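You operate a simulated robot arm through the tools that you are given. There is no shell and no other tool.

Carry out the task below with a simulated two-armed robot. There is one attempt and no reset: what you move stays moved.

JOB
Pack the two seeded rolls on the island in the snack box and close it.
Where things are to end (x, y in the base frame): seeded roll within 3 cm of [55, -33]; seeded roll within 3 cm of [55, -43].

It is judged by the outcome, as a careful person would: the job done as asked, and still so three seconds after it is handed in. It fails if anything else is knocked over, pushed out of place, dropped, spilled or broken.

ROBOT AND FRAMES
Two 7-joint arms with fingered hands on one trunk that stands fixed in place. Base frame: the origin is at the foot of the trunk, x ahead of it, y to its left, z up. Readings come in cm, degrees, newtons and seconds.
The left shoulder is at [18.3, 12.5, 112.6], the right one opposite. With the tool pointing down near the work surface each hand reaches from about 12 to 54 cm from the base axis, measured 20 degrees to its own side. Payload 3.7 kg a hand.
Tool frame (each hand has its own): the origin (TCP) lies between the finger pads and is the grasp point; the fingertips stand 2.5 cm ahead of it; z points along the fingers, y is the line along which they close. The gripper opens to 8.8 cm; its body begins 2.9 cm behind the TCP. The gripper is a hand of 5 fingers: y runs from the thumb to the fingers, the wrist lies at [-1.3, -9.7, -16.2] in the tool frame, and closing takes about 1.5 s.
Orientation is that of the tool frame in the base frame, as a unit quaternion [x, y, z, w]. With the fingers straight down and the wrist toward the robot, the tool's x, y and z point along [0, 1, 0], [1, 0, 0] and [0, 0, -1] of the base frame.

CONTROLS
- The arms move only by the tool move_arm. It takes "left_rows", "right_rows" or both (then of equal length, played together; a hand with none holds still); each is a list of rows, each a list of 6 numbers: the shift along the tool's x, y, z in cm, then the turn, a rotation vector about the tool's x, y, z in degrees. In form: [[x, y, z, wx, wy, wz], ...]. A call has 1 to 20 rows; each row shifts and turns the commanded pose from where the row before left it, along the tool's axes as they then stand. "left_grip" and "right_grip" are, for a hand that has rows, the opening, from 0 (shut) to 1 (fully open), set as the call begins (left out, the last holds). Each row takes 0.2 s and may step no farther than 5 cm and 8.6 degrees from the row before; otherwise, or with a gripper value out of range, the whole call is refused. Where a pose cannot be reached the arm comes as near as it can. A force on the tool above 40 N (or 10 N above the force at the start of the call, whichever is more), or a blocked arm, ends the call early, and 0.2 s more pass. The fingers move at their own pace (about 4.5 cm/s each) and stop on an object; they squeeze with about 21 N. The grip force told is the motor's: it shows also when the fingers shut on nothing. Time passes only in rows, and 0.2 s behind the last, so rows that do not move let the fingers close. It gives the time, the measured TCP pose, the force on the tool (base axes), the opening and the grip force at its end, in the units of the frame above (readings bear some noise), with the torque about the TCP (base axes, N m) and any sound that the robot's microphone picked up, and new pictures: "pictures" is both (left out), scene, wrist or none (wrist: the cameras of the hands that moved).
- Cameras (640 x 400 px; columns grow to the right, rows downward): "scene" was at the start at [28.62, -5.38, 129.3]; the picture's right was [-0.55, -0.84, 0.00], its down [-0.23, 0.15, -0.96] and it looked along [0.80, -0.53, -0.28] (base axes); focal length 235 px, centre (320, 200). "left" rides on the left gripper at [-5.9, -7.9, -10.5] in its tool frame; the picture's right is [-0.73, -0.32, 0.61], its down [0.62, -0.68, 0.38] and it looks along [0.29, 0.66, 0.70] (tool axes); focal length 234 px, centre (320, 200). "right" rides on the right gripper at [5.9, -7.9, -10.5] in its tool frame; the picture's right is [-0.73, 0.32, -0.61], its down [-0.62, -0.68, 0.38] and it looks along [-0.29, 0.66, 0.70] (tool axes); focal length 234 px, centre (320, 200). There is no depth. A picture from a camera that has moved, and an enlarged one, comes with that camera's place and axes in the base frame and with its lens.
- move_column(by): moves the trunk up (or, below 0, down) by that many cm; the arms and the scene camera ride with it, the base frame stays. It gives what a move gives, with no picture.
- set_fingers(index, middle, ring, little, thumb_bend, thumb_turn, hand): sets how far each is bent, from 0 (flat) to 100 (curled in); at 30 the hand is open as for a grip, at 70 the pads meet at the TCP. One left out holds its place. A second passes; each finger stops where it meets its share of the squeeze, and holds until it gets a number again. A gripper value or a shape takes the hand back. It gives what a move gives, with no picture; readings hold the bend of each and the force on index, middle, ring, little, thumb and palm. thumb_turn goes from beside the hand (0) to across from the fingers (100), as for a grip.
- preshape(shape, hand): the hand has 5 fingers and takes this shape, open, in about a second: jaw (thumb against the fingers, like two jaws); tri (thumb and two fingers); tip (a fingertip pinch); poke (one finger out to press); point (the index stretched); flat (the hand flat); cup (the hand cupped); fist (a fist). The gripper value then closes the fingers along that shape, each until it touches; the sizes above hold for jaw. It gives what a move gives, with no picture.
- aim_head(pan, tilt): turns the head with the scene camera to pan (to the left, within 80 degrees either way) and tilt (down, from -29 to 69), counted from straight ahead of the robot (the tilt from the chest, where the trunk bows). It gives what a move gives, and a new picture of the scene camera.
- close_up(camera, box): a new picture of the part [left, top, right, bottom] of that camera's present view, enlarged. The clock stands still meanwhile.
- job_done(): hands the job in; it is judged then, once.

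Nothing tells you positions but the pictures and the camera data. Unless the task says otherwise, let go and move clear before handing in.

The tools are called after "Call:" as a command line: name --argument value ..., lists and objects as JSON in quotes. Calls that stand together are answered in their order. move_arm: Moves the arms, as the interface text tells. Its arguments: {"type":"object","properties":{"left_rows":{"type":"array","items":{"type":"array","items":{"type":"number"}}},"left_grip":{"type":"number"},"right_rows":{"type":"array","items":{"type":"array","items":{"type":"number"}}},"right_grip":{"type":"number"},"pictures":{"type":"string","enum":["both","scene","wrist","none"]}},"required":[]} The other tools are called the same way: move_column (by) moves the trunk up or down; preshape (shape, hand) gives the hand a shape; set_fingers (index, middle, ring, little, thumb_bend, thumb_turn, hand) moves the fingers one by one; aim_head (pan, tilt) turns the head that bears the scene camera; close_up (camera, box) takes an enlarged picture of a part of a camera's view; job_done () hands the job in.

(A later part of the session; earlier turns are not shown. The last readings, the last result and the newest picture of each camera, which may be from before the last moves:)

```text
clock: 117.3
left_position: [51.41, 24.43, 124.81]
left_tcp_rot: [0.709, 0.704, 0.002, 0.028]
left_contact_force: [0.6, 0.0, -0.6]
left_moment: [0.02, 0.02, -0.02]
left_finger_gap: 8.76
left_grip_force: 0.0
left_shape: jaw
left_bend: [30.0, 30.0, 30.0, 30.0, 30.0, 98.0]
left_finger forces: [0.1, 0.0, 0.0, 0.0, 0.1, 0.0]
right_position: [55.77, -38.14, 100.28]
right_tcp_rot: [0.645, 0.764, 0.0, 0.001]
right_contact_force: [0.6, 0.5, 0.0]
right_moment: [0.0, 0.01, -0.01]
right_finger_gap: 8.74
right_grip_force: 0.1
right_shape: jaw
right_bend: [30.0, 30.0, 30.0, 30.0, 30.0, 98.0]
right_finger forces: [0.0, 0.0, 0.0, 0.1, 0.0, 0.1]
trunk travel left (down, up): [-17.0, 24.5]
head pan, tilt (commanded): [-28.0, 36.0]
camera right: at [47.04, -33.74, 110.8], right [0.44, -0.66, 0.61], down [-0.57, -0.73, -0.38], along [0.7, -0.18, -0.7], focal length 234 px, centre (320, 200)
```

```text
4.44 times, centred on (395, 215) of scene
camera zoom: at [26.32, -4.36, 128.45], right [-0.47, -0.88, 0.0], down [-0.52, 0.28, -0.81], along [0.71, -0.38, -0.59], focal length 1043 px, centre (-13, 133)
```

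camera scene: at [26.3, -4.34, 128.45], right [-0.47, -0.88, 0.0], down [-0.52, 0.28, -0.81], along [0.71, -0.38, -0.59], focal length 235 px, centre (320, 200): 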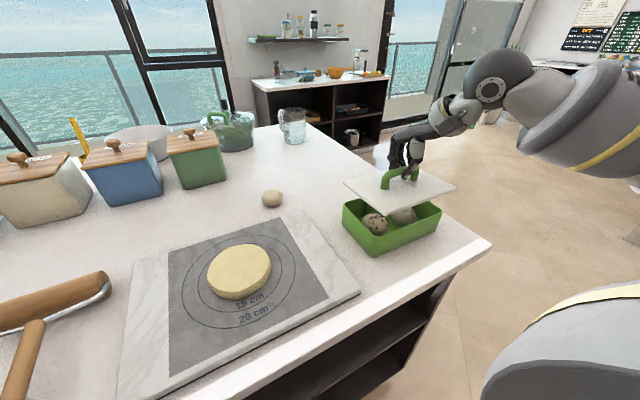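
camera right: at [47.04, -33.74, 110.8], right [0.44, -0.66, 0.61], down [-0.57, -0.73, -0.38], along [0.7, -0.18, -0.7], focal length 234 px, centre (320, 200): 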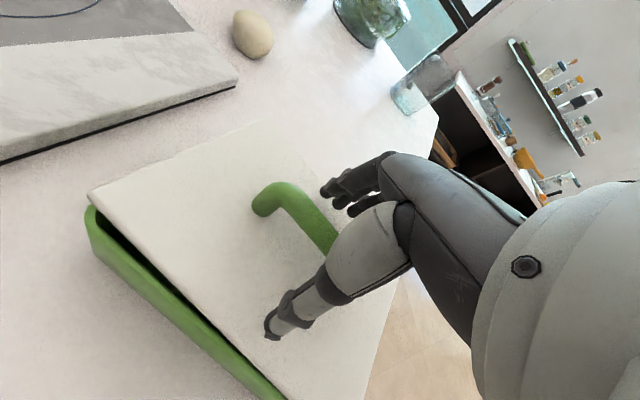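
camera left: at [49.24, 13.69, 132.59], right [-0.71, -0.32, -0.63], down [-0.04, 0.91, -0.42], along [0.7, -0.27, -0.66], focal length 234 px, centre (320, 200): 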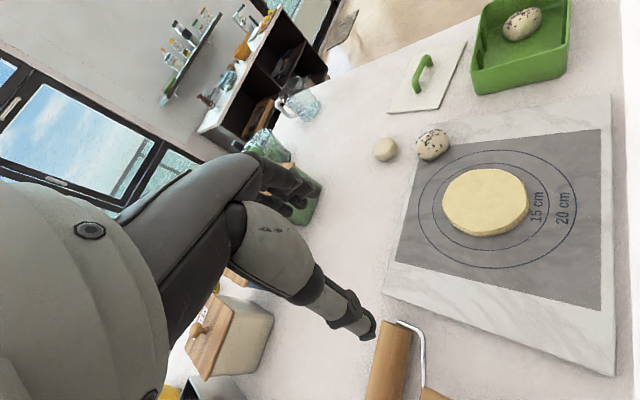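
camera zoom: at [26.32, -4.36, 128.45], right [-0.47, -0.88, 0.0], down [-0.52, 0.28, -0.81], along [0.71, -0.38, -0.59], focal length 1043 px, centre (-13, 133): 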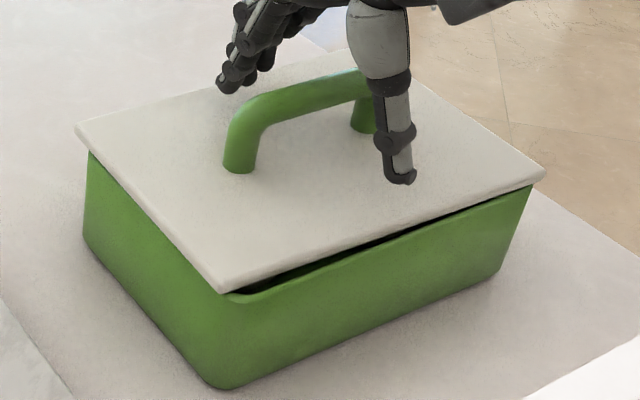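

The lid now sits slightly skewed on the rim. It had been seated properly just before I pressed. I'll grasp the bar again a bit higher, lift about a centimetre, realign and set it down without pressing through the grip.

Call:
move_arm --right_rows '[[0, 0, -0.5, 0, 0, 0], [0, -0.2, -0.5, 0, 0, 0], [0, 0, 0, 0, 0, 0]]' --pictures "none"

Call:
close_up --camera "scene" --box '[340, 150, 440, 230]'

Call:
close_up --camera "right" --box '[80, 120, 440, 400]'

```text
clock: 118.2
left_position: [51.4, 24.4, 124.69]
left_tcp_rot: [0.708, 0.705, 0.003, 0.028]
left_contact_force: [-0.2, -0.2, 0.0]
left_moment: [-0.02, 0.0, -0.02]
left_finger_gap: 8.77
left_grip_force: 0.1
left_shape: jaw
left_bend: [30.0, 30.0, 30.0, 30.0, 30.0, 98.0]
left_finger forces: [0.0, 0.0, 0.1, 0.1, 0.0, 0.0]
right_position: [55.74, -38.36, 101.47]
right_tcp_rot: [0.644, 0.765, -0.001, 0.0]
right_contact_force: [0.3, 0.8, 0.8]
right_moment: [0.0, -0.01, 0.06]
right_finger_gap: 8.75
right_grip_force: 0.1
right_shape: jaw
right_bend: [30.0, 30.0, 30.0, 30.0, 30.0, 98.0]
right_finger forces: [0.0, 0.0, 0.0, 0.0, 0.0, 0.0]
trunk travel left (down, up): [-17.0, 24.5]
head pan, tilt (commanded): [-28.0, 36.0]
```

```text
5.00 times, centred on (390, 190) of scene
camera zoom: at [26.32, -4.36, 128.45], right [-0.47, -0.88, 0.0], down [-0.52, 0.28, -0.81], along [0.71, -0.38, -0.59], focal length 1173 px, centre (-30, 250)
```

zoom: 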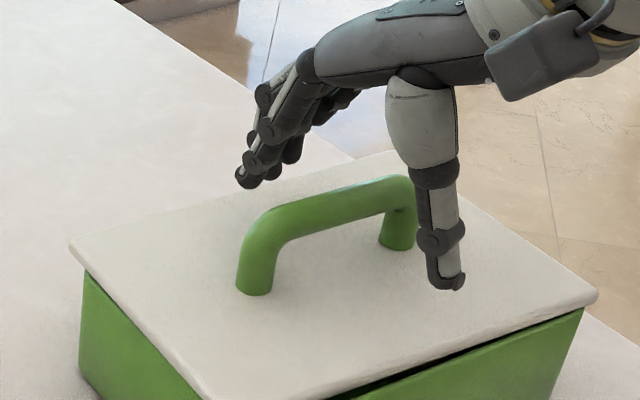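

```text
1.43 times, centred on (260, 260) of right
camera zoom: at [46.86, -33.85, 111.8], right [0.44, -0.66, 0.61], down [-0.57, -0.73, -0.38], along [0.7, -0.18, -0.7], focal length 334 px, centre (406, 114)
```

zoom: 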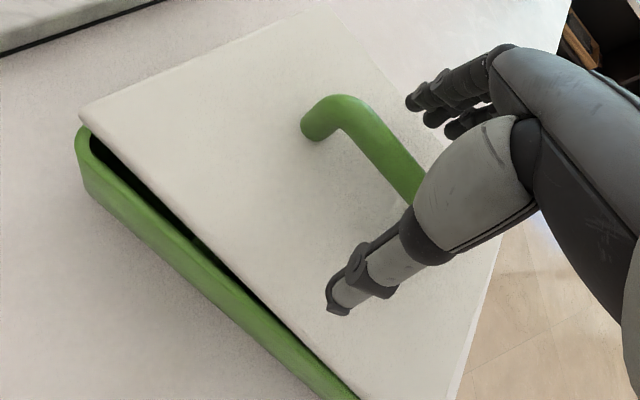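

Call:
move_arm --right_rows '[[0, 0, 0.1, 0, 0, 0], [0, 0, 0, 0, 0, 0], [0, 0, 0, 0, 0, 0], [0, 0, 0, 0, 0, 0], [0, 0, 0, 0, 0, 0], [0, 0, 0, 0, 0, 0], [0, 0, 0, 0, 0, 0], [0, 0, 0, 0, 0, 0], [0, 0, 0, 0, 0, 0]]' --right_grip 0 --pictures "wrist"

Call:
close_up --camera "scene" --box '[335, 150, 455, 260]'

```text
clock: 120.2
left_position: [51.26, 24.42, 124.63]
left_tcp_rot: [0.709, 0.705, 0.002, 0.028]
left_contact_force: [0.1, 0.3, -0.1]
left_moment: [-0.03, 0.01, 0.01]
left_finger_gap: 8.75
left_grip_force: 0.1
left_shape: jaw
left_bend: [30.0, 30.0, 30.0, 30.0, 30.0, 98.0]
left_finger forces: [0.1, 0.0, 0.0, 0.0, 0.0, 0.0]
right_position: [55.63, -38.17, 101.2]
right_tcp_rot: [0.645, 0.764, 0.0, 0.0]
right_contact_force: [1.0, 0.1, -0.7]
right_moment: [0.03, -0.01, -0.02]
right_finger_gap: 0.97
right_grip_force: 21.3
right_shape: jaw
right_bend: [73.0, 71.0, 70.0, 70.0, 76.0, 100.0]
right_finger forces: [9.2, 3.3, 1.8, 0.1, 15.6, 0.1]
trunk travel left (down, up): [-17.0, 24.5]
head pan, tilt (commanded): [-28.0, 36.0]
camera right: at [46.83, -33.86, 111.67], right [0.44, -0.66, 0.61], down [-0.57, -0.73, -0.38], along [0.7, -0.18, -0.7], focal length 234 px, centre (320, 200)
```

right: 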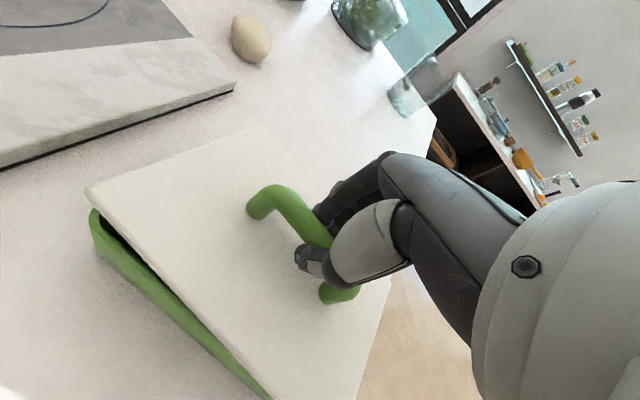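

```text
3.64 times, centred on (395, 205) of scene
camera zoom: at [26.32, -4.36, 128.45], right [-0.47, -0.88, 0.0], down [-0.52, 0.28, -0.81], along [0.71, -0.38, -0.59], focal length 853 px, centre (47, 182)
```

zoom: 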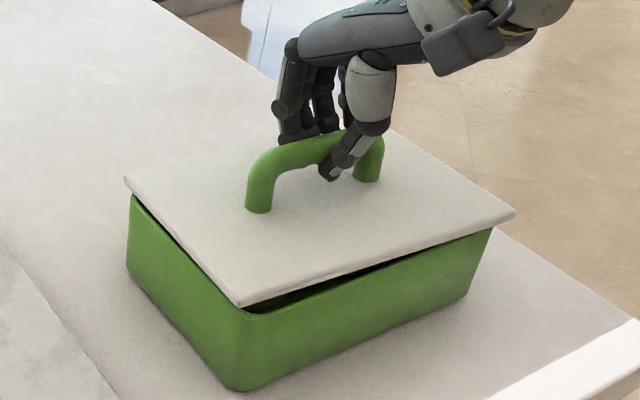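

Call:
move_arm --right_rows '[[0, 0, -0.5, 0, 0, 0], [0, 0, -1, 0, 0, 0], [0, 0, -1, 0, 0, 0], [0, 0, 0, 0, 0, 0]]' --pictures "wrist"

Call:
close_up --camera "scene" --box '[335, 150, 455, 260]'

Call:
close_up --camera "right" --box '[50, 120, 410, 400]'

```text
clock: 121.2
left_position: [51.45, 24.44, 124.75]
left_tcp_rot: [0.708, 0.706, 0.002, 0.029]
left_contact_force: [0.1, -0.2, 0.1]
left_moment: [0.02, -0.01, -0.01]
left_finger_gap: 8.78
left_grip_force: 0.1
left_shape: jaw
left_bend: [30.0, 30.0, 30.0, 30.0, 30.0, 98.0]
left_finger forces: [0.0, 0.0, 0.1, 0.1, 0.1, 0.0]
right_position: [55.61, -38.11, 103.7]
right_tcp_rot: [0.645, 0.764, -0.001, 0.0]
right_contact_force: [-0.8, -0.9, -0.7]
right_moment: [0.0, 0.02, 0.0]
right_finger_gap: 0.99
right_grip_force: 20.7
right_shape: jaw
right_bend: [73.0, 71.0, 70.0, 70.0, 76.0, 100.0]
right_finger forces: [9.4, 3.3, 1.8, 0.0, 15.3, 0.0]
trunk travel left (down, up): [-17.0, 24.5]
head pan, tilt (commanded): [-28.0, 36.0]
camera right: at [46.87, -33.76, 114.19], right [0.44, -0.66, 0.61], down [-0.57, -0.73, -0.38], along [0.7, -0.18, -0.7], focal length 234 px, centre (320, 200)
```

right: 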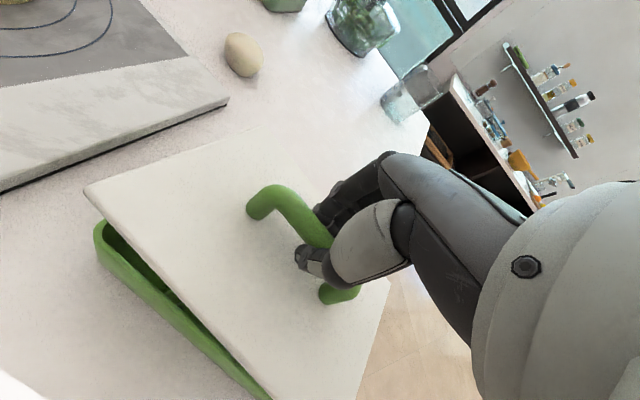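

```text
3.64 times, centred on (395, 205) of scene
camera zoom: at [26.33, -4.37, 128.44], right [-0.47, -0.88, 0.0], down [-0.52, 0.28, -0.81], along [0.71, -0.38, -0.59], focal length 853 px, centre (47, 182)
```

zoom: 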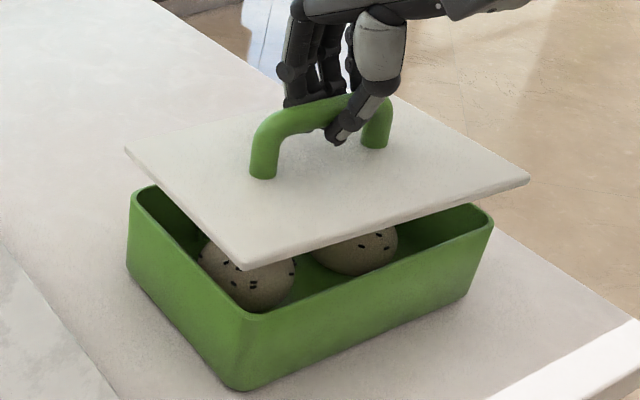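

```text
1.43 times, centred on (230, 260) of right
camera zoom: at [46.87, -33.76, 114.19], right [0.44, -0.66, 0.61], down [-0.57, -0.73, -0.38], along [0.7, -0.18, -0.7], focal length 334 px, centre (449, 114)
```

zoom: 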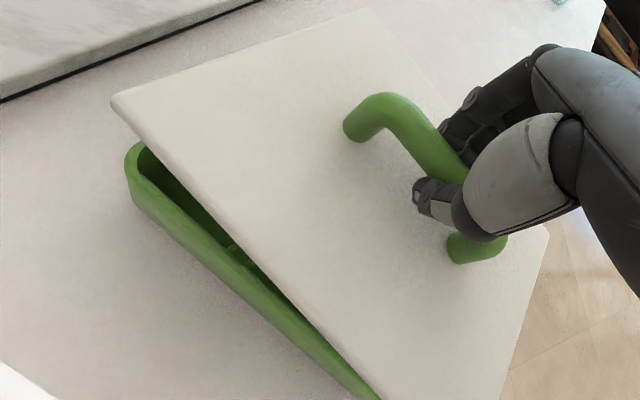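

The lid hangs pitched about 5° (near side up) and turned about 3°. I'll correct both in the air and check again.

Call:
move_arm --right_rows '[[0, 0, 0, -5, 0, -2.9], [0, 0, 0, 0, 0, 0]]' --pictures "wrist"

Call:
close_up --camera "scene" --box '[335, 150, 455, 260]'

Call:
close_up --camera "right" --box '[50, 120, 410, 400]'

```text
clock: 121.8
left_position: [51.33, 24.4, 124.75]
left_tcp_rot: [0.708, 0.705, 0.003, 0.029]
left_contact_force: [0.3, 0.5, -0.1]
left_moment: [-0.04, -0.01, 0.0]
left_finger_gap: 8.75
left_grip_force: 0.0
left_shape: jaw
left_bend: [30.0, 30.0, 30.0, 30.0, 30.0, 98.0]
left_finger forces: [0.0, 0.0, 0.0, 0.0, 0.0, 0.0]
right_position: [55.66, -38.17, 103.73]
right_tcp_rot: [0.624, 0.78, 0.033, 0.029]
right_contact_force: [0.6, -0.5, -0.5]
right_moment: [-0.02, 0.01, 0.0]
right_finger_gap: 0.97
right_grip_force: 21.0
right_shape: jaw
right_bend: [73.0, 71.0, 70.0, 70.0, 76.0, 100.0]
right_finger forces: [9.5, 3.2, 1.8, 0.1, 15.1, 0.0]
trunk travel left (down, up): [-17.0, 24.5]
head pan, tilt (commanded): [-28.0, 36.0]
camera right: at [45.72, -34.4, 113.5], right [0.42, -0.65, 0.64], down [-0.49, -0.75, -0.44], along [0.76, -0.13, -0.63], focal length 234 px, centre (320, 200)
```

right: 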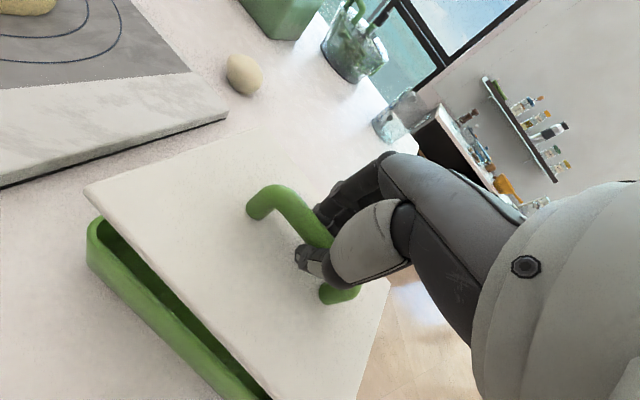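

```text
3.64 times, centred on (395, 205) of scene
camera zoom: at [26.31, -4.35, 128.45], right [-0.47, -0.88, 0.0], down [-0.52, 0.28, -0.81], along [0.71, -0.38, -0.59], focal length 853 px, centre (47, 182)
```

zoom: 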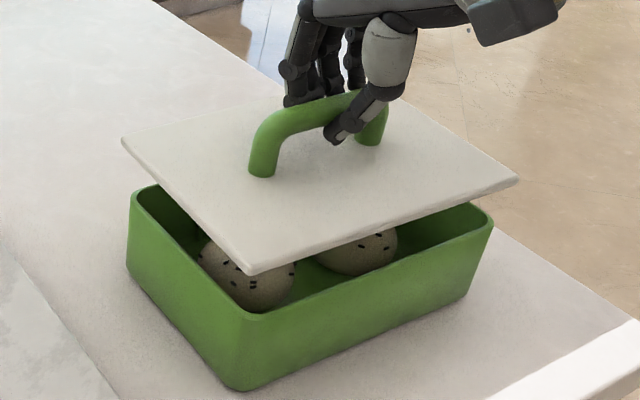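

```text
1.43 times, centred on (230, 260) of right
camera zoom: at [45.72, -34.4, 113.5], right [0.42, -0.65, 0.64], down [-0.49, -0.75, -0.44], along [0.76, -0.13, -0.63], focal length 334 px, centre (449, 114)
```

zoom: 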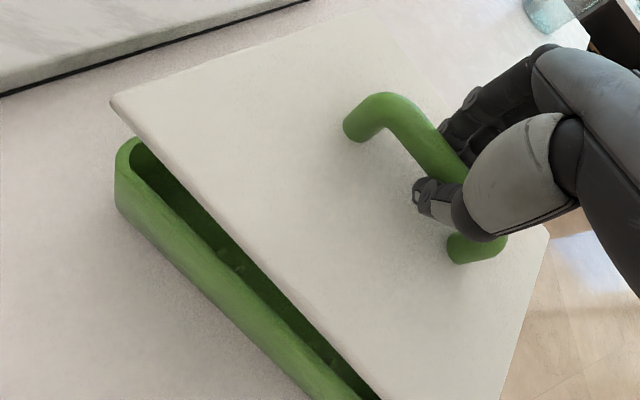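

Call:
close_up --camera "right" --box '[70, 180, 290, 400]'

Call:
close_up --camera "scene" --box '[345, 190, 445, 260]'

```text
1.82 times, centred on (180, 290) of right
camera zoom: at [45.72, -34.4, 113.5], right [0.42, -0.65, 0.64], down [-0.49, -0.75, -0.44], along [0.76, -0.13, -0.63], focal length 426 px, centre (574, 36)
```

zoom: 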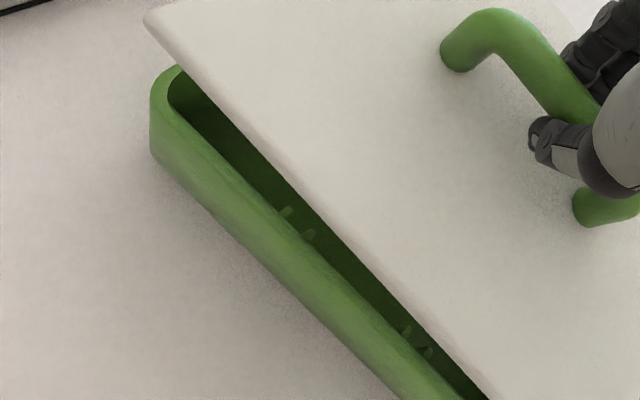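

```text
5.71 times, centred on (395, 225) of scene
camera zoom: at [26.31, -4.35, 128.45], right [-0.47, -0.88, 0.0], down [-0.52, 0.28, -0.81], along [0.71, -0.38, -0.59], focal length 1341 px, centre (-109, 57)
```

zoom: 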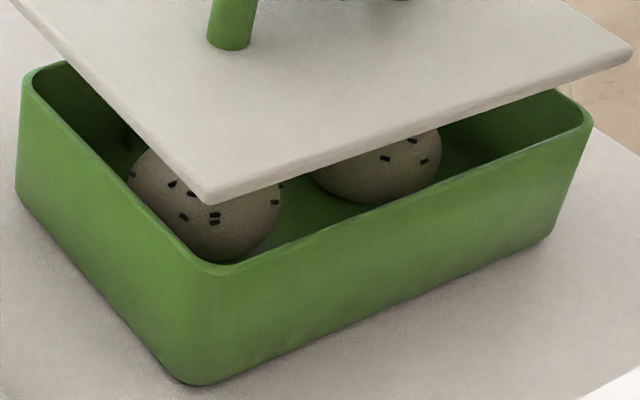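

Measured closely, the lid still needs about +1.6° of turn and 2–3 mm. I'll apply that and lower to just above the rim.

Call:
move_arm --right_rows '[[-0.15, -0.22, 0, 0, 0, -1.6], [0, -0.09, 1.0, 0, 0, 0], [0, -0.09, 1.0, 0, 0, 0], [0, 0, 0, 0, 0, 0]]' --pictures "wrist"

Call:
close_up --camera "scene" --box '[335, 170, 455, 260]'

Call:
close_up --camera "right" --box '[70, 180, 290, 400]'

```text
clock: 122.8
left_position: [51.37, 24.45, 124.82]
left_tcp_rot: [0.708, 0.706, 0.002, 0.027]
left_contact_force: [-0.5, 1.0, -0.3]
left_moment: [0.04, 0.0, 0.03]
left_finger_gap: 8.76
left_grip_force: 0.0
left_shape: jaw
left_bend: [30.0, 30.0, 30.0, 30.0, 30.0, 98.0]
left_finger forces: [0.0, 0.0, 0.1, 0.0, 0.0, 0.0]
right_position: [55.48, -38.46, 101.63]
right_tcp_rot: [0.613, 0.789, 0.032, 0.029]
right_contact_force: [0.3, -0.6, -0.9]
right_moment: [0.0, 0.03, 0.0]
right_finger_gap: 0.97
right_grip_force: 21.0
right_shape: jaw
right_bend: [73.0, 71.0, 70.0, 70.0, 76.0, 100.0]
right_finger forces: [9.4, 3.2, 1.6, 0.0, 15.0, 0.0]
trunk travel left (down, up): [-17.0, 24.5]
head pan, tilt (commanded): [-28.0, 36.0]
camera right: at [45.46, -34.9, 111.34], right [0.44, -0.63, 0.64], down [-0.47, -0.77, -0.44], along [0.77, -0.11, -0.63], focal length 234 px, centre (320, 200)
```

right: 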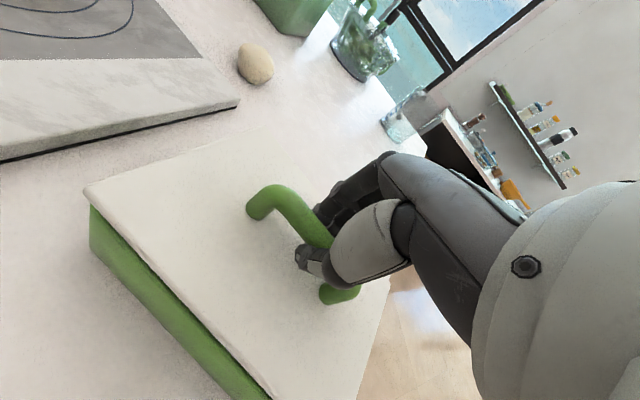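

```text
4.44 times, centred on (395, 215) of scene
camera zoom: at [26.32, -4.36, 128.45], right [-0.47, -0.88, 0.0], down [-0.52, 0.28, -0.81], along [0.71, -0.38, -0.59], focal length 1043 px, centre (-13, 133)
```

zoom: 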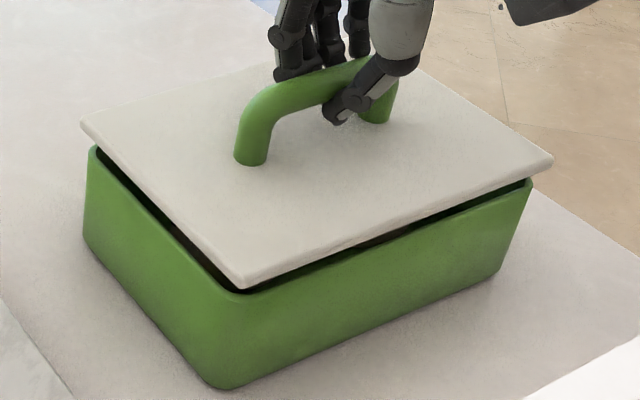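

```text
1.82 times, centred on (180, 290) of right
camera zoom: at [45.46, -34.9, 111.34], right [0.44, -0.63, 0.64], down [-0.47, -0.77, -0.44], along [0.77, -0.11, -0.63], focal length 426 px, centre (574, 36)
```

zoom: 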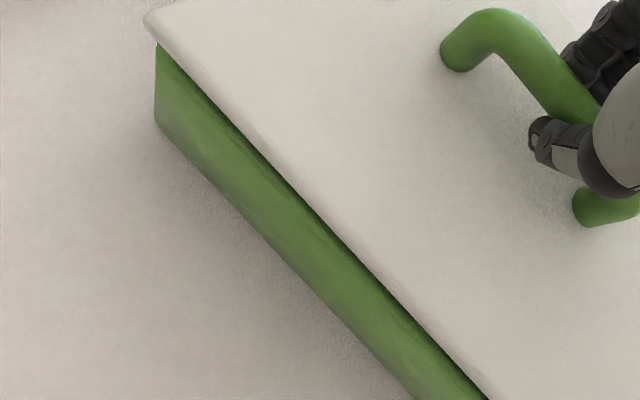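

Call:
move_arm --right_rows '[[-0.16, 0.33, 0, 1.5, 0, 0.8], [0, -0.04, 0.4, 0, 0, 0], [0, 0, 0, 0, 0, 0]]' --pictures "wrist"

Call:
close_up --camera "scene" --box '[335, 170, 455, 260]'

Call:
close_up --camera "right" --box '[70, 180, 290, 400]'

```text
clock: 123.5
left_position: [51.41, 24.43, 124.73]
left_tcp_rot: [0.708, 0.705, 0.003, 0.028]
left_contact_force: [-0.4, -0.5, -0.1]
left_moment: [0.01, 0.0, 0.0]
left_finger_gap: 8.76
left_grip_force: 0.1
left_shape: jaw
left_bend: [30.0, 30.0, 30.0, 30.0, 30.0, 98.0]
left_finger forces: [0.0, 0.0, 0.0, 0.0, 0.1, 0.0]
right_position: [55.72, -38.6, 101.33]
right_tcp_rot: [0.619, 0.785, 0.022, 0.022]
right_contact_force: [0.2, -0.3, -0.8]
right_moment: [-0.01, -0.02, -0.02]
right_finger_gap: 0.98
right_grip_force: 21.1
right_shape: jaw
right_bend: [73.0, 71.0, 70.0, 70.0, 76.0, 100.0]
right_finger forces: [9.4, 3.2, 1.8, 0.0, 15.1, 0.0]
trunk travel left (down, up): [-17.0, 24.5]
head pan, tilt (commanded): [-28.0, 36.0]
camera right: at [46.1, -34.75, 111.27], right [0.45, -0.64, 0.63], down [-0.49, -0.76, -0.42], along [0.75, -0.12, -0.65], focal length 234 px, centre (320, 200)
```

right: 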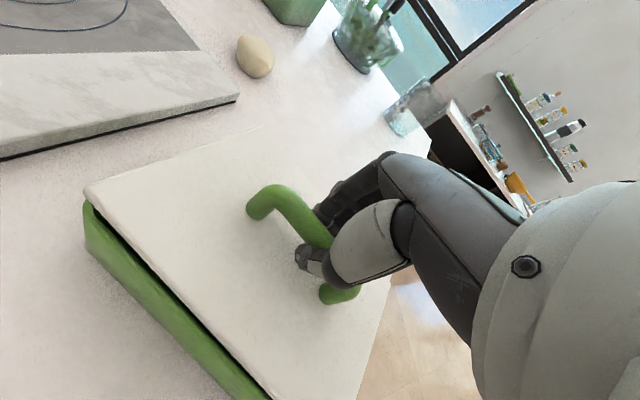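

```text
4.44 times, centred on (395, 215) of scene
camera zoom: at [26.32, -4.36, 128.45], right [-0.47, -0.88, 0.0], down [-0.52, 0.28, -0.81], along [0.71, -0.38, -0.59], focal length 1043 px, centre (-13, 133)
```

zoom: 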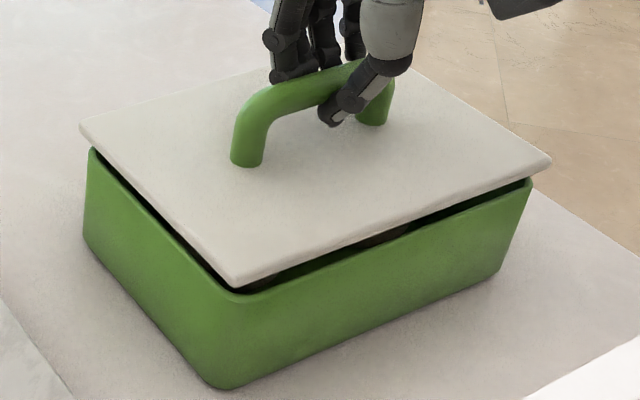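

```text
1.82 times, centred on (180, 290) of right
camera zoom: at [46.1, -34.75, 111.27], right [0.45, -0.64, 0.63], down [-0.49, -0.76, -0.42], along [0.75, -0.12, -0.65], focal length 426 px, centre (574, 36)
```

zoom: 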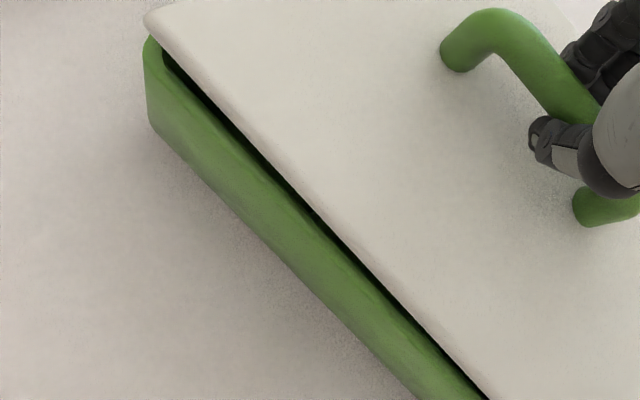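

Call:
move_arm --right_rows '[[0.08, -0.15, 0.3, 0, 0, 0], [0, -0.02, 0.2, 0, 0, 0], [0, 0, 0, 0, 0, 0]]' --pictures "wrist"

Call:
close_up --camera "scene" --box '[335, 170, 455, 260]'

Call:
close_up --camera "right" --box '[70, 180, 290, 400]'

```text
clock: 124.3
left_position: [51.43, 24.46, 124.8]
left_tcp_rot: [0.709, 0.705, 0.003, 0.028]
left_contact_force: [0.4, 0.5, 0.1]
left_moment: [-0.01, 0.01, 0.0]
left_finger_gap: 8.76
left_grip_force: 0.1
left_shape: jaw
left_bend: [30.0, 30.0, 30.0, 30.0, 30.0, 98.0]
left_finger forces: [0.1, 0.1, 0.0, 0.0, 0.1, 0.0]
right_position: [55.61, -38.47, 100.86]
right_tcp_rot: [0.619, 0.785, 0.022, 0.021]
right_contact_force: [-0.9, 0.1, 0.5]
right_moment: [0.02, -0.02, -0.02]
right_finger_gap: 1.0
right_grip_force: 21.2
right_shape: jaw
right_bend: [73.0, 71.0, 70.0, 70.0, 76.0, 100.0]
right_finger forces: [9.0, 3.1, 1.7, 0.1, 14.9, 0.0]
trunk travel left (down, up): [-17.0, 24.5]
head pan, tilt (commanded): [-28.0, 36.0]
camera right: at [45.96, -34.72, 110.77], right [0.45, -0.64, 0.63], down [-0.49, -0.76, -0.42], along [0.75, -0.12, -0.65], focal length 234 px, centre (320, 200)
```

right: 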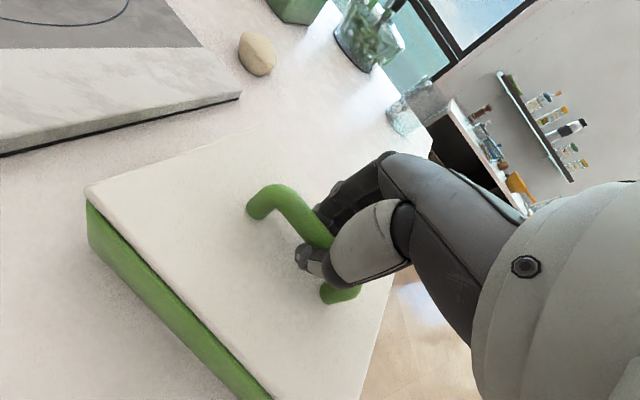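

```text
4.44 times, centred on (395, 215) of scene
camera zoom: at [26.31, -4.36, 128.45], right [-0.47, -0.88, 0.0], down [-0.52, 0.28, -0.81], along [0.71, -0.38, -0.59], focal length 1043 px, centre (-13, 133)
```

zoom: 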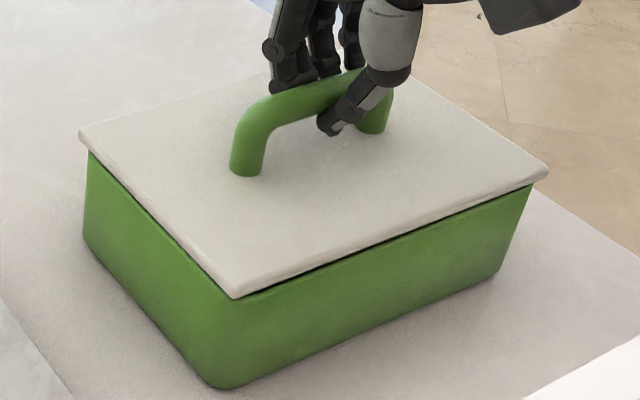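

```text
1.82 times, centred on (180, 290) of right
camera zoom: at [45.96, -34.72, 110.77], right [0.45, -0.64, 0.63], down [-0.49, -0.76, -0.42], along [0.75, -0.12, -0.65], focal length 426 px, centre (574, 36)
```

zoom: 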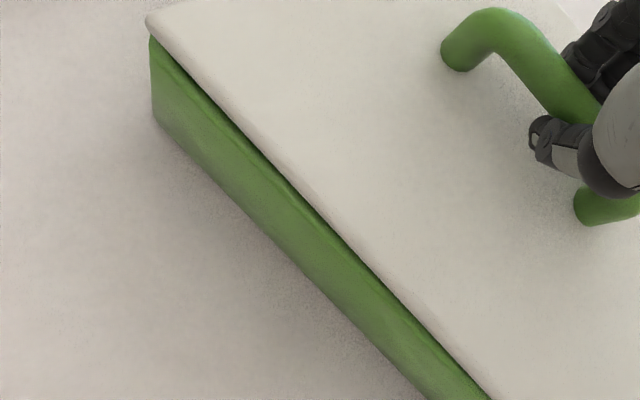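

The lid matches the seated position from before. One more millimetre down to contact, then I'll open the hand without pressing.

Call:
move_arm --right_rows '[[0, -0.01, 0.12, 0, 0, 0], [0, 0, 0, 0, 0, 0]]' --pictures "none"

Call:
close_up --camera "scene" --box '[335, 170, 455, 260]'

```text
clock: 125.0
left_position: [51.37, 24.38, 124.85]
left_tcp_rot: [0.708, 0.705, 0.003, 0.028]
left_contact_force: [0.8, -0.1, 0.6]
left_moment: [-0.02, -0.03, -0.03]
left_finger_gap: 8.79
left_grip_force: 0.2
left_shape: jaw
left_bend: [30.0, 30.0, 30.0, 30.0, 30.0, 98.0]
left_finger forces: [0.0, 0.0, 0.0, 0.0, 0.1, 0.0]
right_position: [55.65, -38.67, 100.57]
right_tcp_rot: [0.619, 0.785, 0.022, 0.02]
right_contact_force: [-0.5, -0.6, 1.3]
right_moment: [0.03, 0.02, -0.04]
right_finger_gap: 0.99
right_grip_force: 20.8
right_shape: jaw
right_bend: [73.0, 71.0, 70.0, 70.0, 77.0, 100.0]
right_finger forces: [9.0, 2.6, 1.5, 0.1, 13.8, 0.0]
trunk travel left (down, up): [-17.0, 24.5]
head pan, tilt (commanded): [-28.0, 36.0]
```

```text
4.44 times, centred on (395, 215) of scene
camera zoom: at [26.3, -4.35, 128.45], right [-0.47, -0.88, 0.0], down [-0.52, 0.28, -0.81], along [0.71, -0.38, -0.59], focal length 1043 px, centre (-13, 133)
```

zoom: 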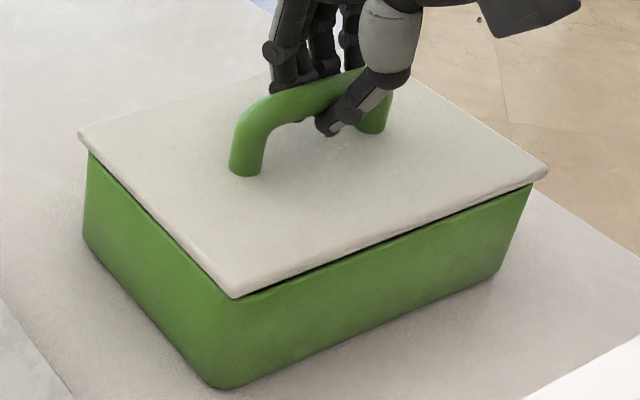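

Contact reached and the lid sits square. Opening the hand now.

Call:
move_arm --right_rows '[[0, 0, 0, 0, 0, 0], [0, 0, 0, 0, 0, 0], [0, 0, 0, 0, 0, 0], [0, 0, 0, 0, 0, 0], [0, 0, 0, 0, 0, 0], [0, 0, 0, 0, 0, 0], [0, 0, 0, 0, 0, 0]]' --right_grip 1 --pictures "wrist"

Call:
close_up --camera "scene" --box '[335, 170, 455, 260]'

Call:
close_up --camera "right" --box '[70, 150, 350, 400]'

```text
clock: 126.5
left_position: [51.4, 24.46, 124.73]
left_tcp_rot: [0.708, 0.705, 0.002, 0.028]
left_contact_force: [0.0, -0.1, 0.2]
left_moment: [0.09, -0.01, -0.01]
left_finger_gap: 8.76
left_grip_force: 0.0
left_shape: jaw
left_bend: [30.0, 30.0, 30.0, 30.0, 30.0, 98.0]
left_finger forces: [0.0, 0.0, 0.0, 0.2, 0.1, 0.0]
right_position: [55.55, -38.49, 100.71]
right_tcp_rot: [0.619, 0.785, 0.023, 0.022]
right_contact_force: [-0.1, 0.0, 0.2]
right_moment: [0.02, 0.01, 0.06]
right_finger_gap: 8.76
right_grip_force: 0.1
right_shape: jaw
right_bend: [30.0, 30.0, 30.0, 30.0, 30.0, 98.0]
right_finger forces: [0.1, 0.0, 0.0, 0.0, 0.0, 0.0]
trunk travel left (down, up): [-17.0, 24.5]
head pan, tilt (commanded): [-28.0, 36.0]
camera right: at [45.95, -34.73, 110.65], right [0.45, -0.64, 0.63], down [-0.49, -0.76, -0.42], along [0.75, -0.12, -0.65], focal length 234 px, centre (320, 200)
```

right: 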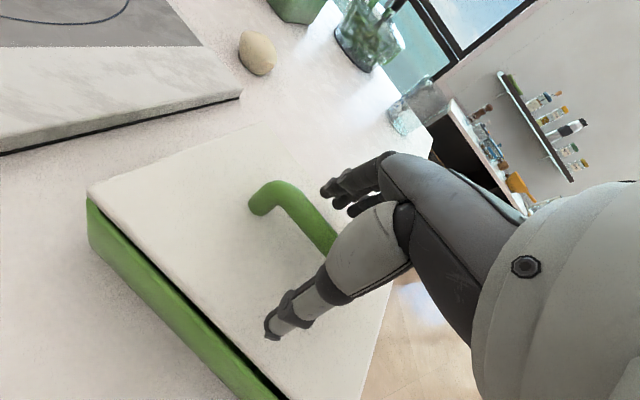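

```text
4.44 times, centred on (395, 215) of scene
camera zoom: at [26.32, -4.36, 128.45], right [-0.47, -0.88, 0.0], down [-0.52, 0.28, -0.81], along [0.71, -0.38, -0.59], focal length 1043 px, centre (-13, 133)
```

zoom: 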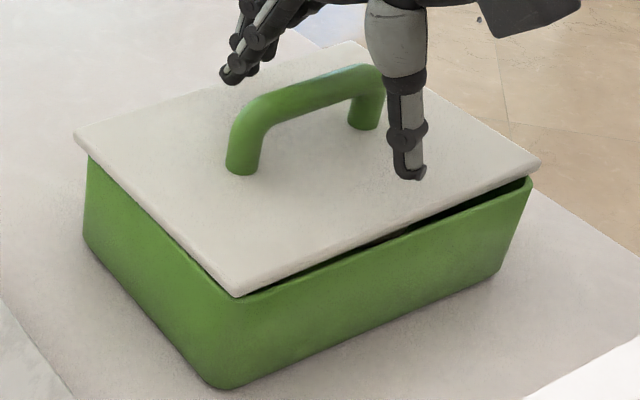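

```text
1.60 times, centred on (210, 275) of right
camera zoom: at [45.95, -34.73, 110.65], right [0.45, -0.64, 0.63], down [-0.49, -0.76, -0.42], along [0.75, -0.12, -0.65], focal length 375 px, centre (496, 80)
```

zoom: 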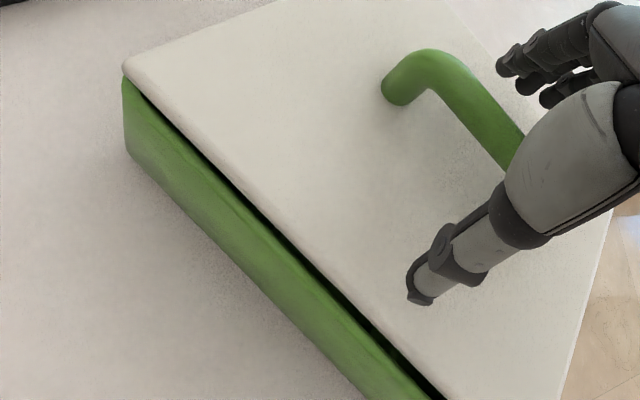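

On opening, the uneven finger forces turned the lid about 2° and its right side rides on the rim. I'll regrasp with a balanced pinch of only thumb, middle and ring finger, first squaring the hand to the handle.

Call:
move_arm --right_rows '[[0, 0, -0.5, 0, 0, 0], [0, 0, 0, 2.9, 0, 6], [0, 0, 0, 0, 0, 6], [0.55, 0.15, 0, 0, 0, 0], [0, 0, 0, 0, 0, 0]]' --pictures "wrist"

Call:
close_up --camera "scene" --box '[335, 150, 455, 260]'

Call:
close_up --camera "right" --box '[50, 120, 410, 400]'

```text
clock: 127.8
left_position: [51.24, 24.33, 124.71]
left_tcp_rot: [0.708, 0.705, 0.003, 0.029]
left_contact_force: [-0.4, -0.1, 0.8]
left_moment: [-0.01, -0.03, 0.0]
left_finger_gap: 8.75
left_grip_force: 0.0
left_shape: jaw
left_bend: [30.0, 30.0, 30.0, 30.0, 30.0, 98.0]
left_finger forces: [0.1, 0.1, 0.0, 0.0, 0.1, 0.0]
right_position: [55.78, -37.96, 101.12]
right_tcp_rot: [0.698, 0.716, 0.005, 0.003]
right_contact_force: [0.5, 0.6, 0.0]
right_moment: [-0.02, -0.02, -0.03]
right_finger_gap: 8.78
right_grip_force: 0.0
right_shape: jaw
right_bend: [30.0, 30.0, 30.0, 30.0, 30.0, 98.0]
right_finger forces: [0.1, 0.0, 0.0, 0.0, 0.0, 0.0]
trunk travel left (down, up): [-17.0, 24.5]
head pan, tilt (commanded): [-28.0, 36.0]
camera right: at [47.58, -32.31, 111.55], right [0.33, -0.72, 0.61], down [-0.66, -0.64, -0.39], along [0.67, -0.27, -0.69], focal length 234 px, centre (320, 200)
```

right: 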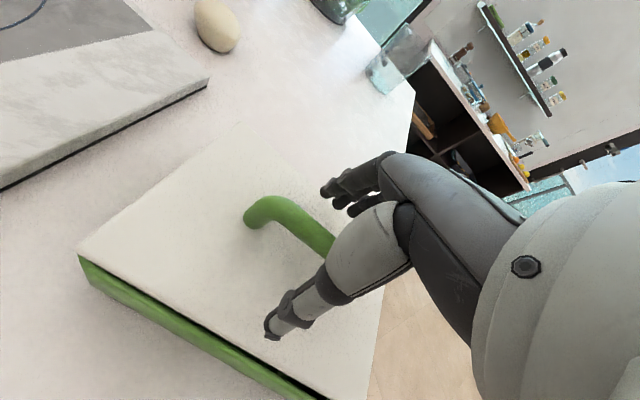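

```text
3.64 times, centred on (395, 205) of scene
camera zoom: at [26.32, -4.36, 128.45], right [-0.47, -0.88, 0.0], down [-0.52, 0.28, -0.81], along [0.71, -0.38, -0.59], focal length 853 px, centre (47, 182)
```

zoom: 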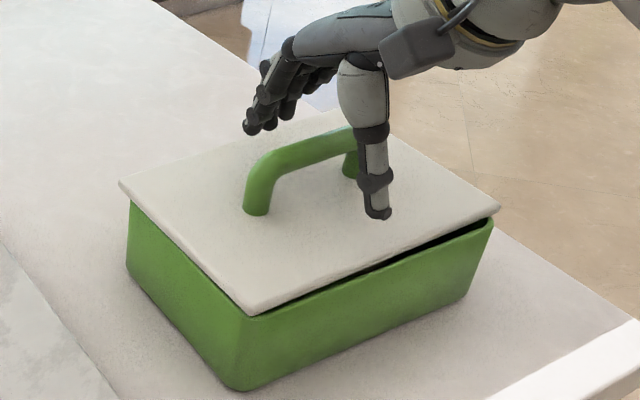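

```text
1.43 times, centred on (230, 260) of right
camera zoom: at [47.58, -32.31, 111.55], right [0.33, -0.72, 0.61], down [-0.66, -0.64, -0.39], along [0.67, -0.27, -0.69], focal length 334 px, centre (449, 114)
```

zoom: 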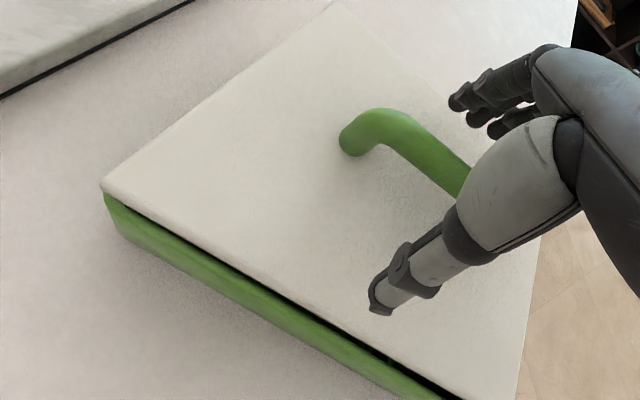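

Call:
set_fingers --hand "right" --index 25 --middle 58 --ring 58 --little 25 --thumb_bend 58

Call:
close_up --camera "right" --box '[150, 120, 430, 350]'

Call:
close_up --camera "scene" --box '[345, 150, 455, 240]'

```text
clock: 128.8
left_position: [51.39, 24.5, 124.79]
left_tcp_rot: [0.707, 0.706, 0.003, 0.028]
left_contact_force: [-0.3, 0.9, -0.3]
left_moment: [-0.01, -0.01, 0.04]
left_finger_gap: 8.75
left_grip_force: 0.1
left_shape: jaw
left_bend: [30.0, 30.0, 30.0, 30.0, 30.0, 98.0]
left_finger forces: [0.0, 0.0, 0.0, 0.0, 0.0, 0.1]
right_position: [55.65, -37.9, 100.98]
right_tcp_rot: [0.698, 0.716, 0.004, 0.004]
right_contact_force: [-0.2, -0.2, 0.2]
right_moment: [-0.04, 0.0, 0.01]
right_finger_gap: 6.24
right_grip_force: 0.0
right_shape: fingers
right_bend: [25.0, 57.0, 57.0, 25.0, 57.0, 98.0]
right_finger forces: [0.0, 0.0, 0.1, 0.0, 0.1, 0.0]
trunk travel left (down, up): [-17.0, 24.5]
head pan, tilt (commanded): [-28.0, 36.0]
```

```text
1.74 times, centred on (290, 235) of right
camera zoom: at [47.58, -32.32, 111.54], right [0.33, -0.72, 0.61], down [-0.66, -0.64, -0.39], along [0.67, -0.27, -0.69], focal length 407 px, centre (372, 139)
```

zoom: 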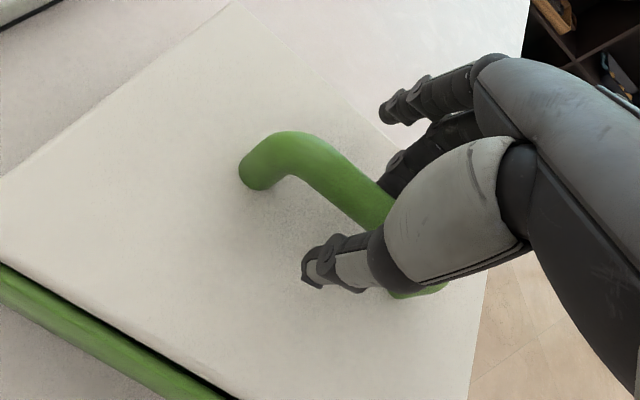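

```text
4.44 times, centred on (400, 195) of scene
camera zoom: at [26.32, -4.36, 128.45], right [-0.47, -0.88, 0.0], down [-0.52, 0.28, -0.81], along [0.71, -0.38, -0.59], focal length 1043 px, centre (-36, 222)
```

zoom: 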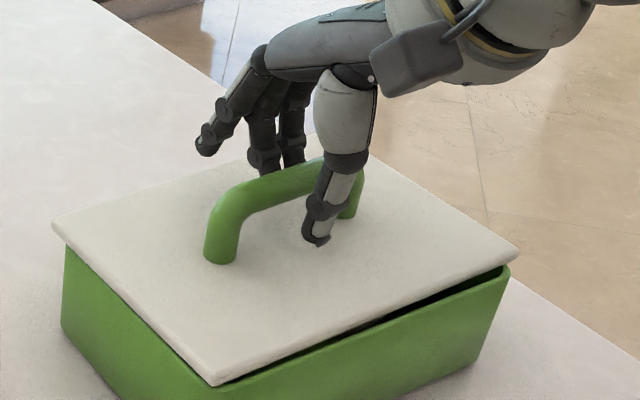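

Call:
set_fingers --hand "right" --middle 74 --ring 74 --thumb_bend 74

Call:
close_up --camera "right" --box '[50, 120, 430, 400]'

Call:
close_up --camera "scene" --box '[335, 150, 455, 260]'

```text
clock: 129.8
left_position: [51.36, 24.46, 124.67]
left_tcp_rot: [0.708, 0.706, 0.003, 0.028]
left_contact_force: [0.0, 0.6, -1.0]
left_moment: [0.0, 0.0, 0.02]
left_finger_gap: 8.75
left_grip_force: 0.1
left_shape: jaw
left_bend: [30.0, 30.0, 30.0, 30.0, 30.0, 98.0]
left_finger forces: [0.1, 0.0, 0.0, 0.0, 0.0, 0.0]
right_position: [55.78, -37.85, 101.09]
right_tcp_rot: [0.698, 0.716, 0.004, 0.004]
right_contact_force: [-1.1, -0.6, -0.3]
right_moment: [-0.02, 0.02, -0.02]
right_finger_gap: 4.25
right_grip_force: 0.7
right_shape: fingers
right_bend: [25.0, 73.0, 74.0, 25.0, 74.0, 97.0]
right_finger forces: [0.0, 1.4, 0.0, 0.1, 1.0, 0.0]
trunk travel left (down, up): [-17.0, 24.5]
head pan, tilt (commanded): [-28.0, 36.0]
```

```text
1.43 times, centred on (240, 260) of right
camera zoom: at [47.58, -32.33, 111.54], right [0.33, -0.72, 0.61], down [-0.66, -0.64, -0.39], along [0.67, -0.27, -0.69], focal length 334 px, centre (434, 114)
```

zoom: 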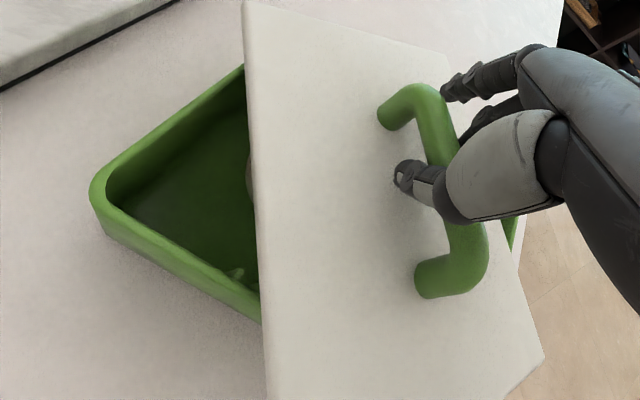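

```text
3.64 times, centred on (395, 205) of scene
camera zoom: at [26.32, -4.36, 128.45], right [-0.47, -0.88, 0.0], down [-0.52, 0.28, -0.81], along [0.71, -0.38, -0.59], focal length 853 px, centre (47, 182)
```

zoom: 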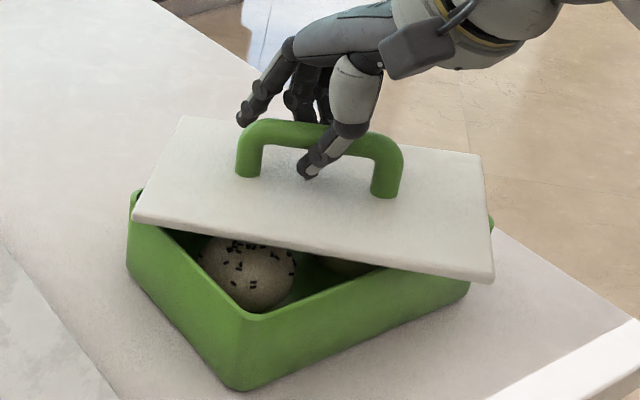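

The balanced-pinch guess was wrong: the thumb opposes the index side, so the lid swivelled about 40° on the rim. Nothing has fallen. I'll open the fingers and look before regrasping with thumb, index and middle.

Call:
set_fingers --hand "right" --index 30 --middle 30 --ring 30 --little 30 --thumb_bend 30

Call:
move_arm --right_rows '[[0, 0, -2, 0, 0, 0], [0, 0, -3, 0, 0, 0], [0, 0, -3, 0, 0, 0], [0, 0, 0, 0, 0, 0]]' --right_grip 1 --pictures "both"

Call:
close_up --camera "scene" --box '[335, 160, 455, 260]'

Call:
close_up --camera "right" --box '[60, 120, 440, 400]'

```text
clock: 130.8
left_position: [51.5, 24.4, 124.81]
left_tcp_rot: [0.708, 0.705, 0.002, 0.028]
left_contact_force: [-0.3, -0.1, -0.8]
left_moment: [0.02, -0.02, -0.03]
left_finger_gap: 8.76
left_grip_force: 0.0
left_shape: jaw
left_bend: [30.0, 30.0, 30.0, 30.0, 30.0, 98.0]
left_finger forces: [0.0, 0.0, 0.0, 0.0, 0.0, 0.0]
right_position: [55.77, -37.91, 101.26]
right_tcp_rot: [0.699, 0.715, 0.004, 0.004]
right_contact_force: [0.2, -0.5, 0.6]
right_moment: [0.02, -0.03, -0.01]
right_finger_gap: 8.49
right_grip_force: 0.1
right_shape: fingers
right_bend: [30.0, 30.0, 30.0, 30.0, 30.0, 97.0]
right_finger forces: [0.0, 0.0, 0.0, 0.0, 0.1, 0.1]
trunk travel left (down, up): [-17.0, 24.5]
head pan, tilt (commanded): [-28.0, 36.0]
```

```text
clock: 131.8
left_position: [51.57, 24.45, 124.72]
left_tcp_rot: [0.708, 0.706, 0.001, 0.027]
left_contact_force: [0.0, -0.6, -0.9]
left_moment: [-0.01, 0.02, -0.01]
left_finger_gap: 8.78
left_grip_force: 0.0
left_shape: jaw
left_bend: [30.0, 30.0, 30.0, 30.0, 30.0, 98.0]
left_finger forces: [0.0, 0.0, 0.1, 0.1, 0.1, 0.0]
right_position: [55.8, -38.14, 109.11]
right_tcp_rot: [0.699, 0.715, 0.004, 0.002]
right_contact_force: [0.1, 0.6, 0.3]
right_moment: [0.0, -0.01, 0.0]
right_finger_gap: 8.77
right_grip_force: 0.0
right_shape: jaw
right_bend: [30.0, 30.0, 30.0, 30.0, 30.0, 97.0]
right_finger forces: [0.0, 0.0, 0.1, 0.1, 0.0, 0.0]
trunk travel left (down, up): [-17.0, 24.5]
head pan, tilt (commanded): [-28.0, 36.0]
camera scene: at [26.45, -4.46, 128.39], right [-0.47, -0.88, 0.0], down [-0.52, 0.28, -0.81], along [0.71, -0.38, -0.59], focal length 235 px, centre (320, 200)
camera right: at [47.64, -32.49, 119.58], right [0.34, -0.72, 0.61], down [-0.66, -0.64, -0.39], along [0.67, -0.27, -0.69], focal length 234 px, centre (320, 200)
```

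scene: 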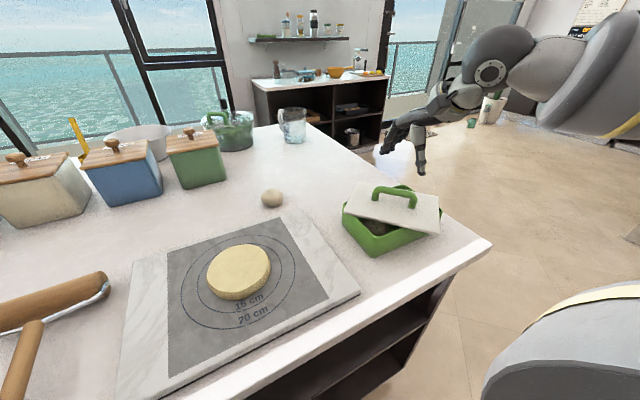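
right: 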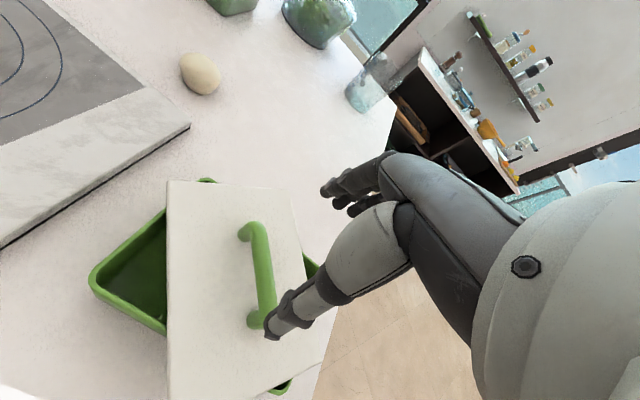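

```text
4.00 times, centred on (395, 210) of scene
camera zoom: at [26.45, -4.46, 128.39], right [-0.47, -0.88, 0.0], down [-0.52, 0.28, -0.81], along [0.71, -0.38, -0.59], focal length 939 px, centre (20, 160)
```

zoom: 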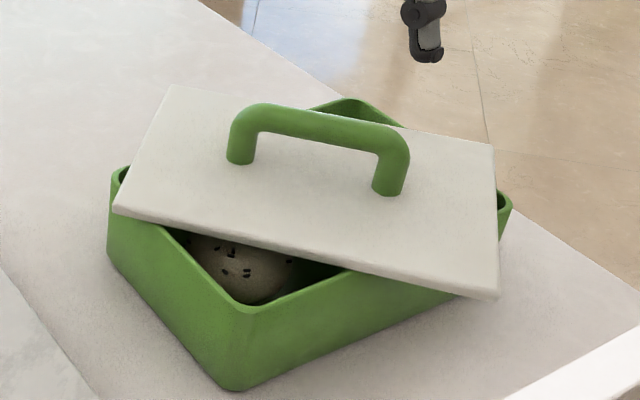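

```text
1.43 times, centred on (250, 260) of right
camera zoom: at [47.64, -32.49, 119.58], right [0.34, -0.72, 0.61], down [-0.66, -0.64, -0.39], along [0.67, -0.27, -0.69], focal length 334 px, centre (420, 114)
```

zoom: 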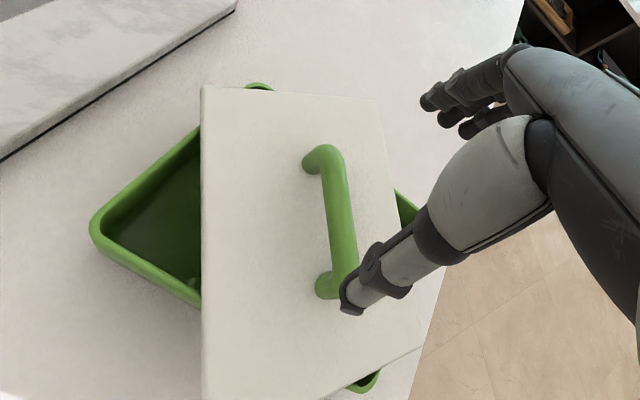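

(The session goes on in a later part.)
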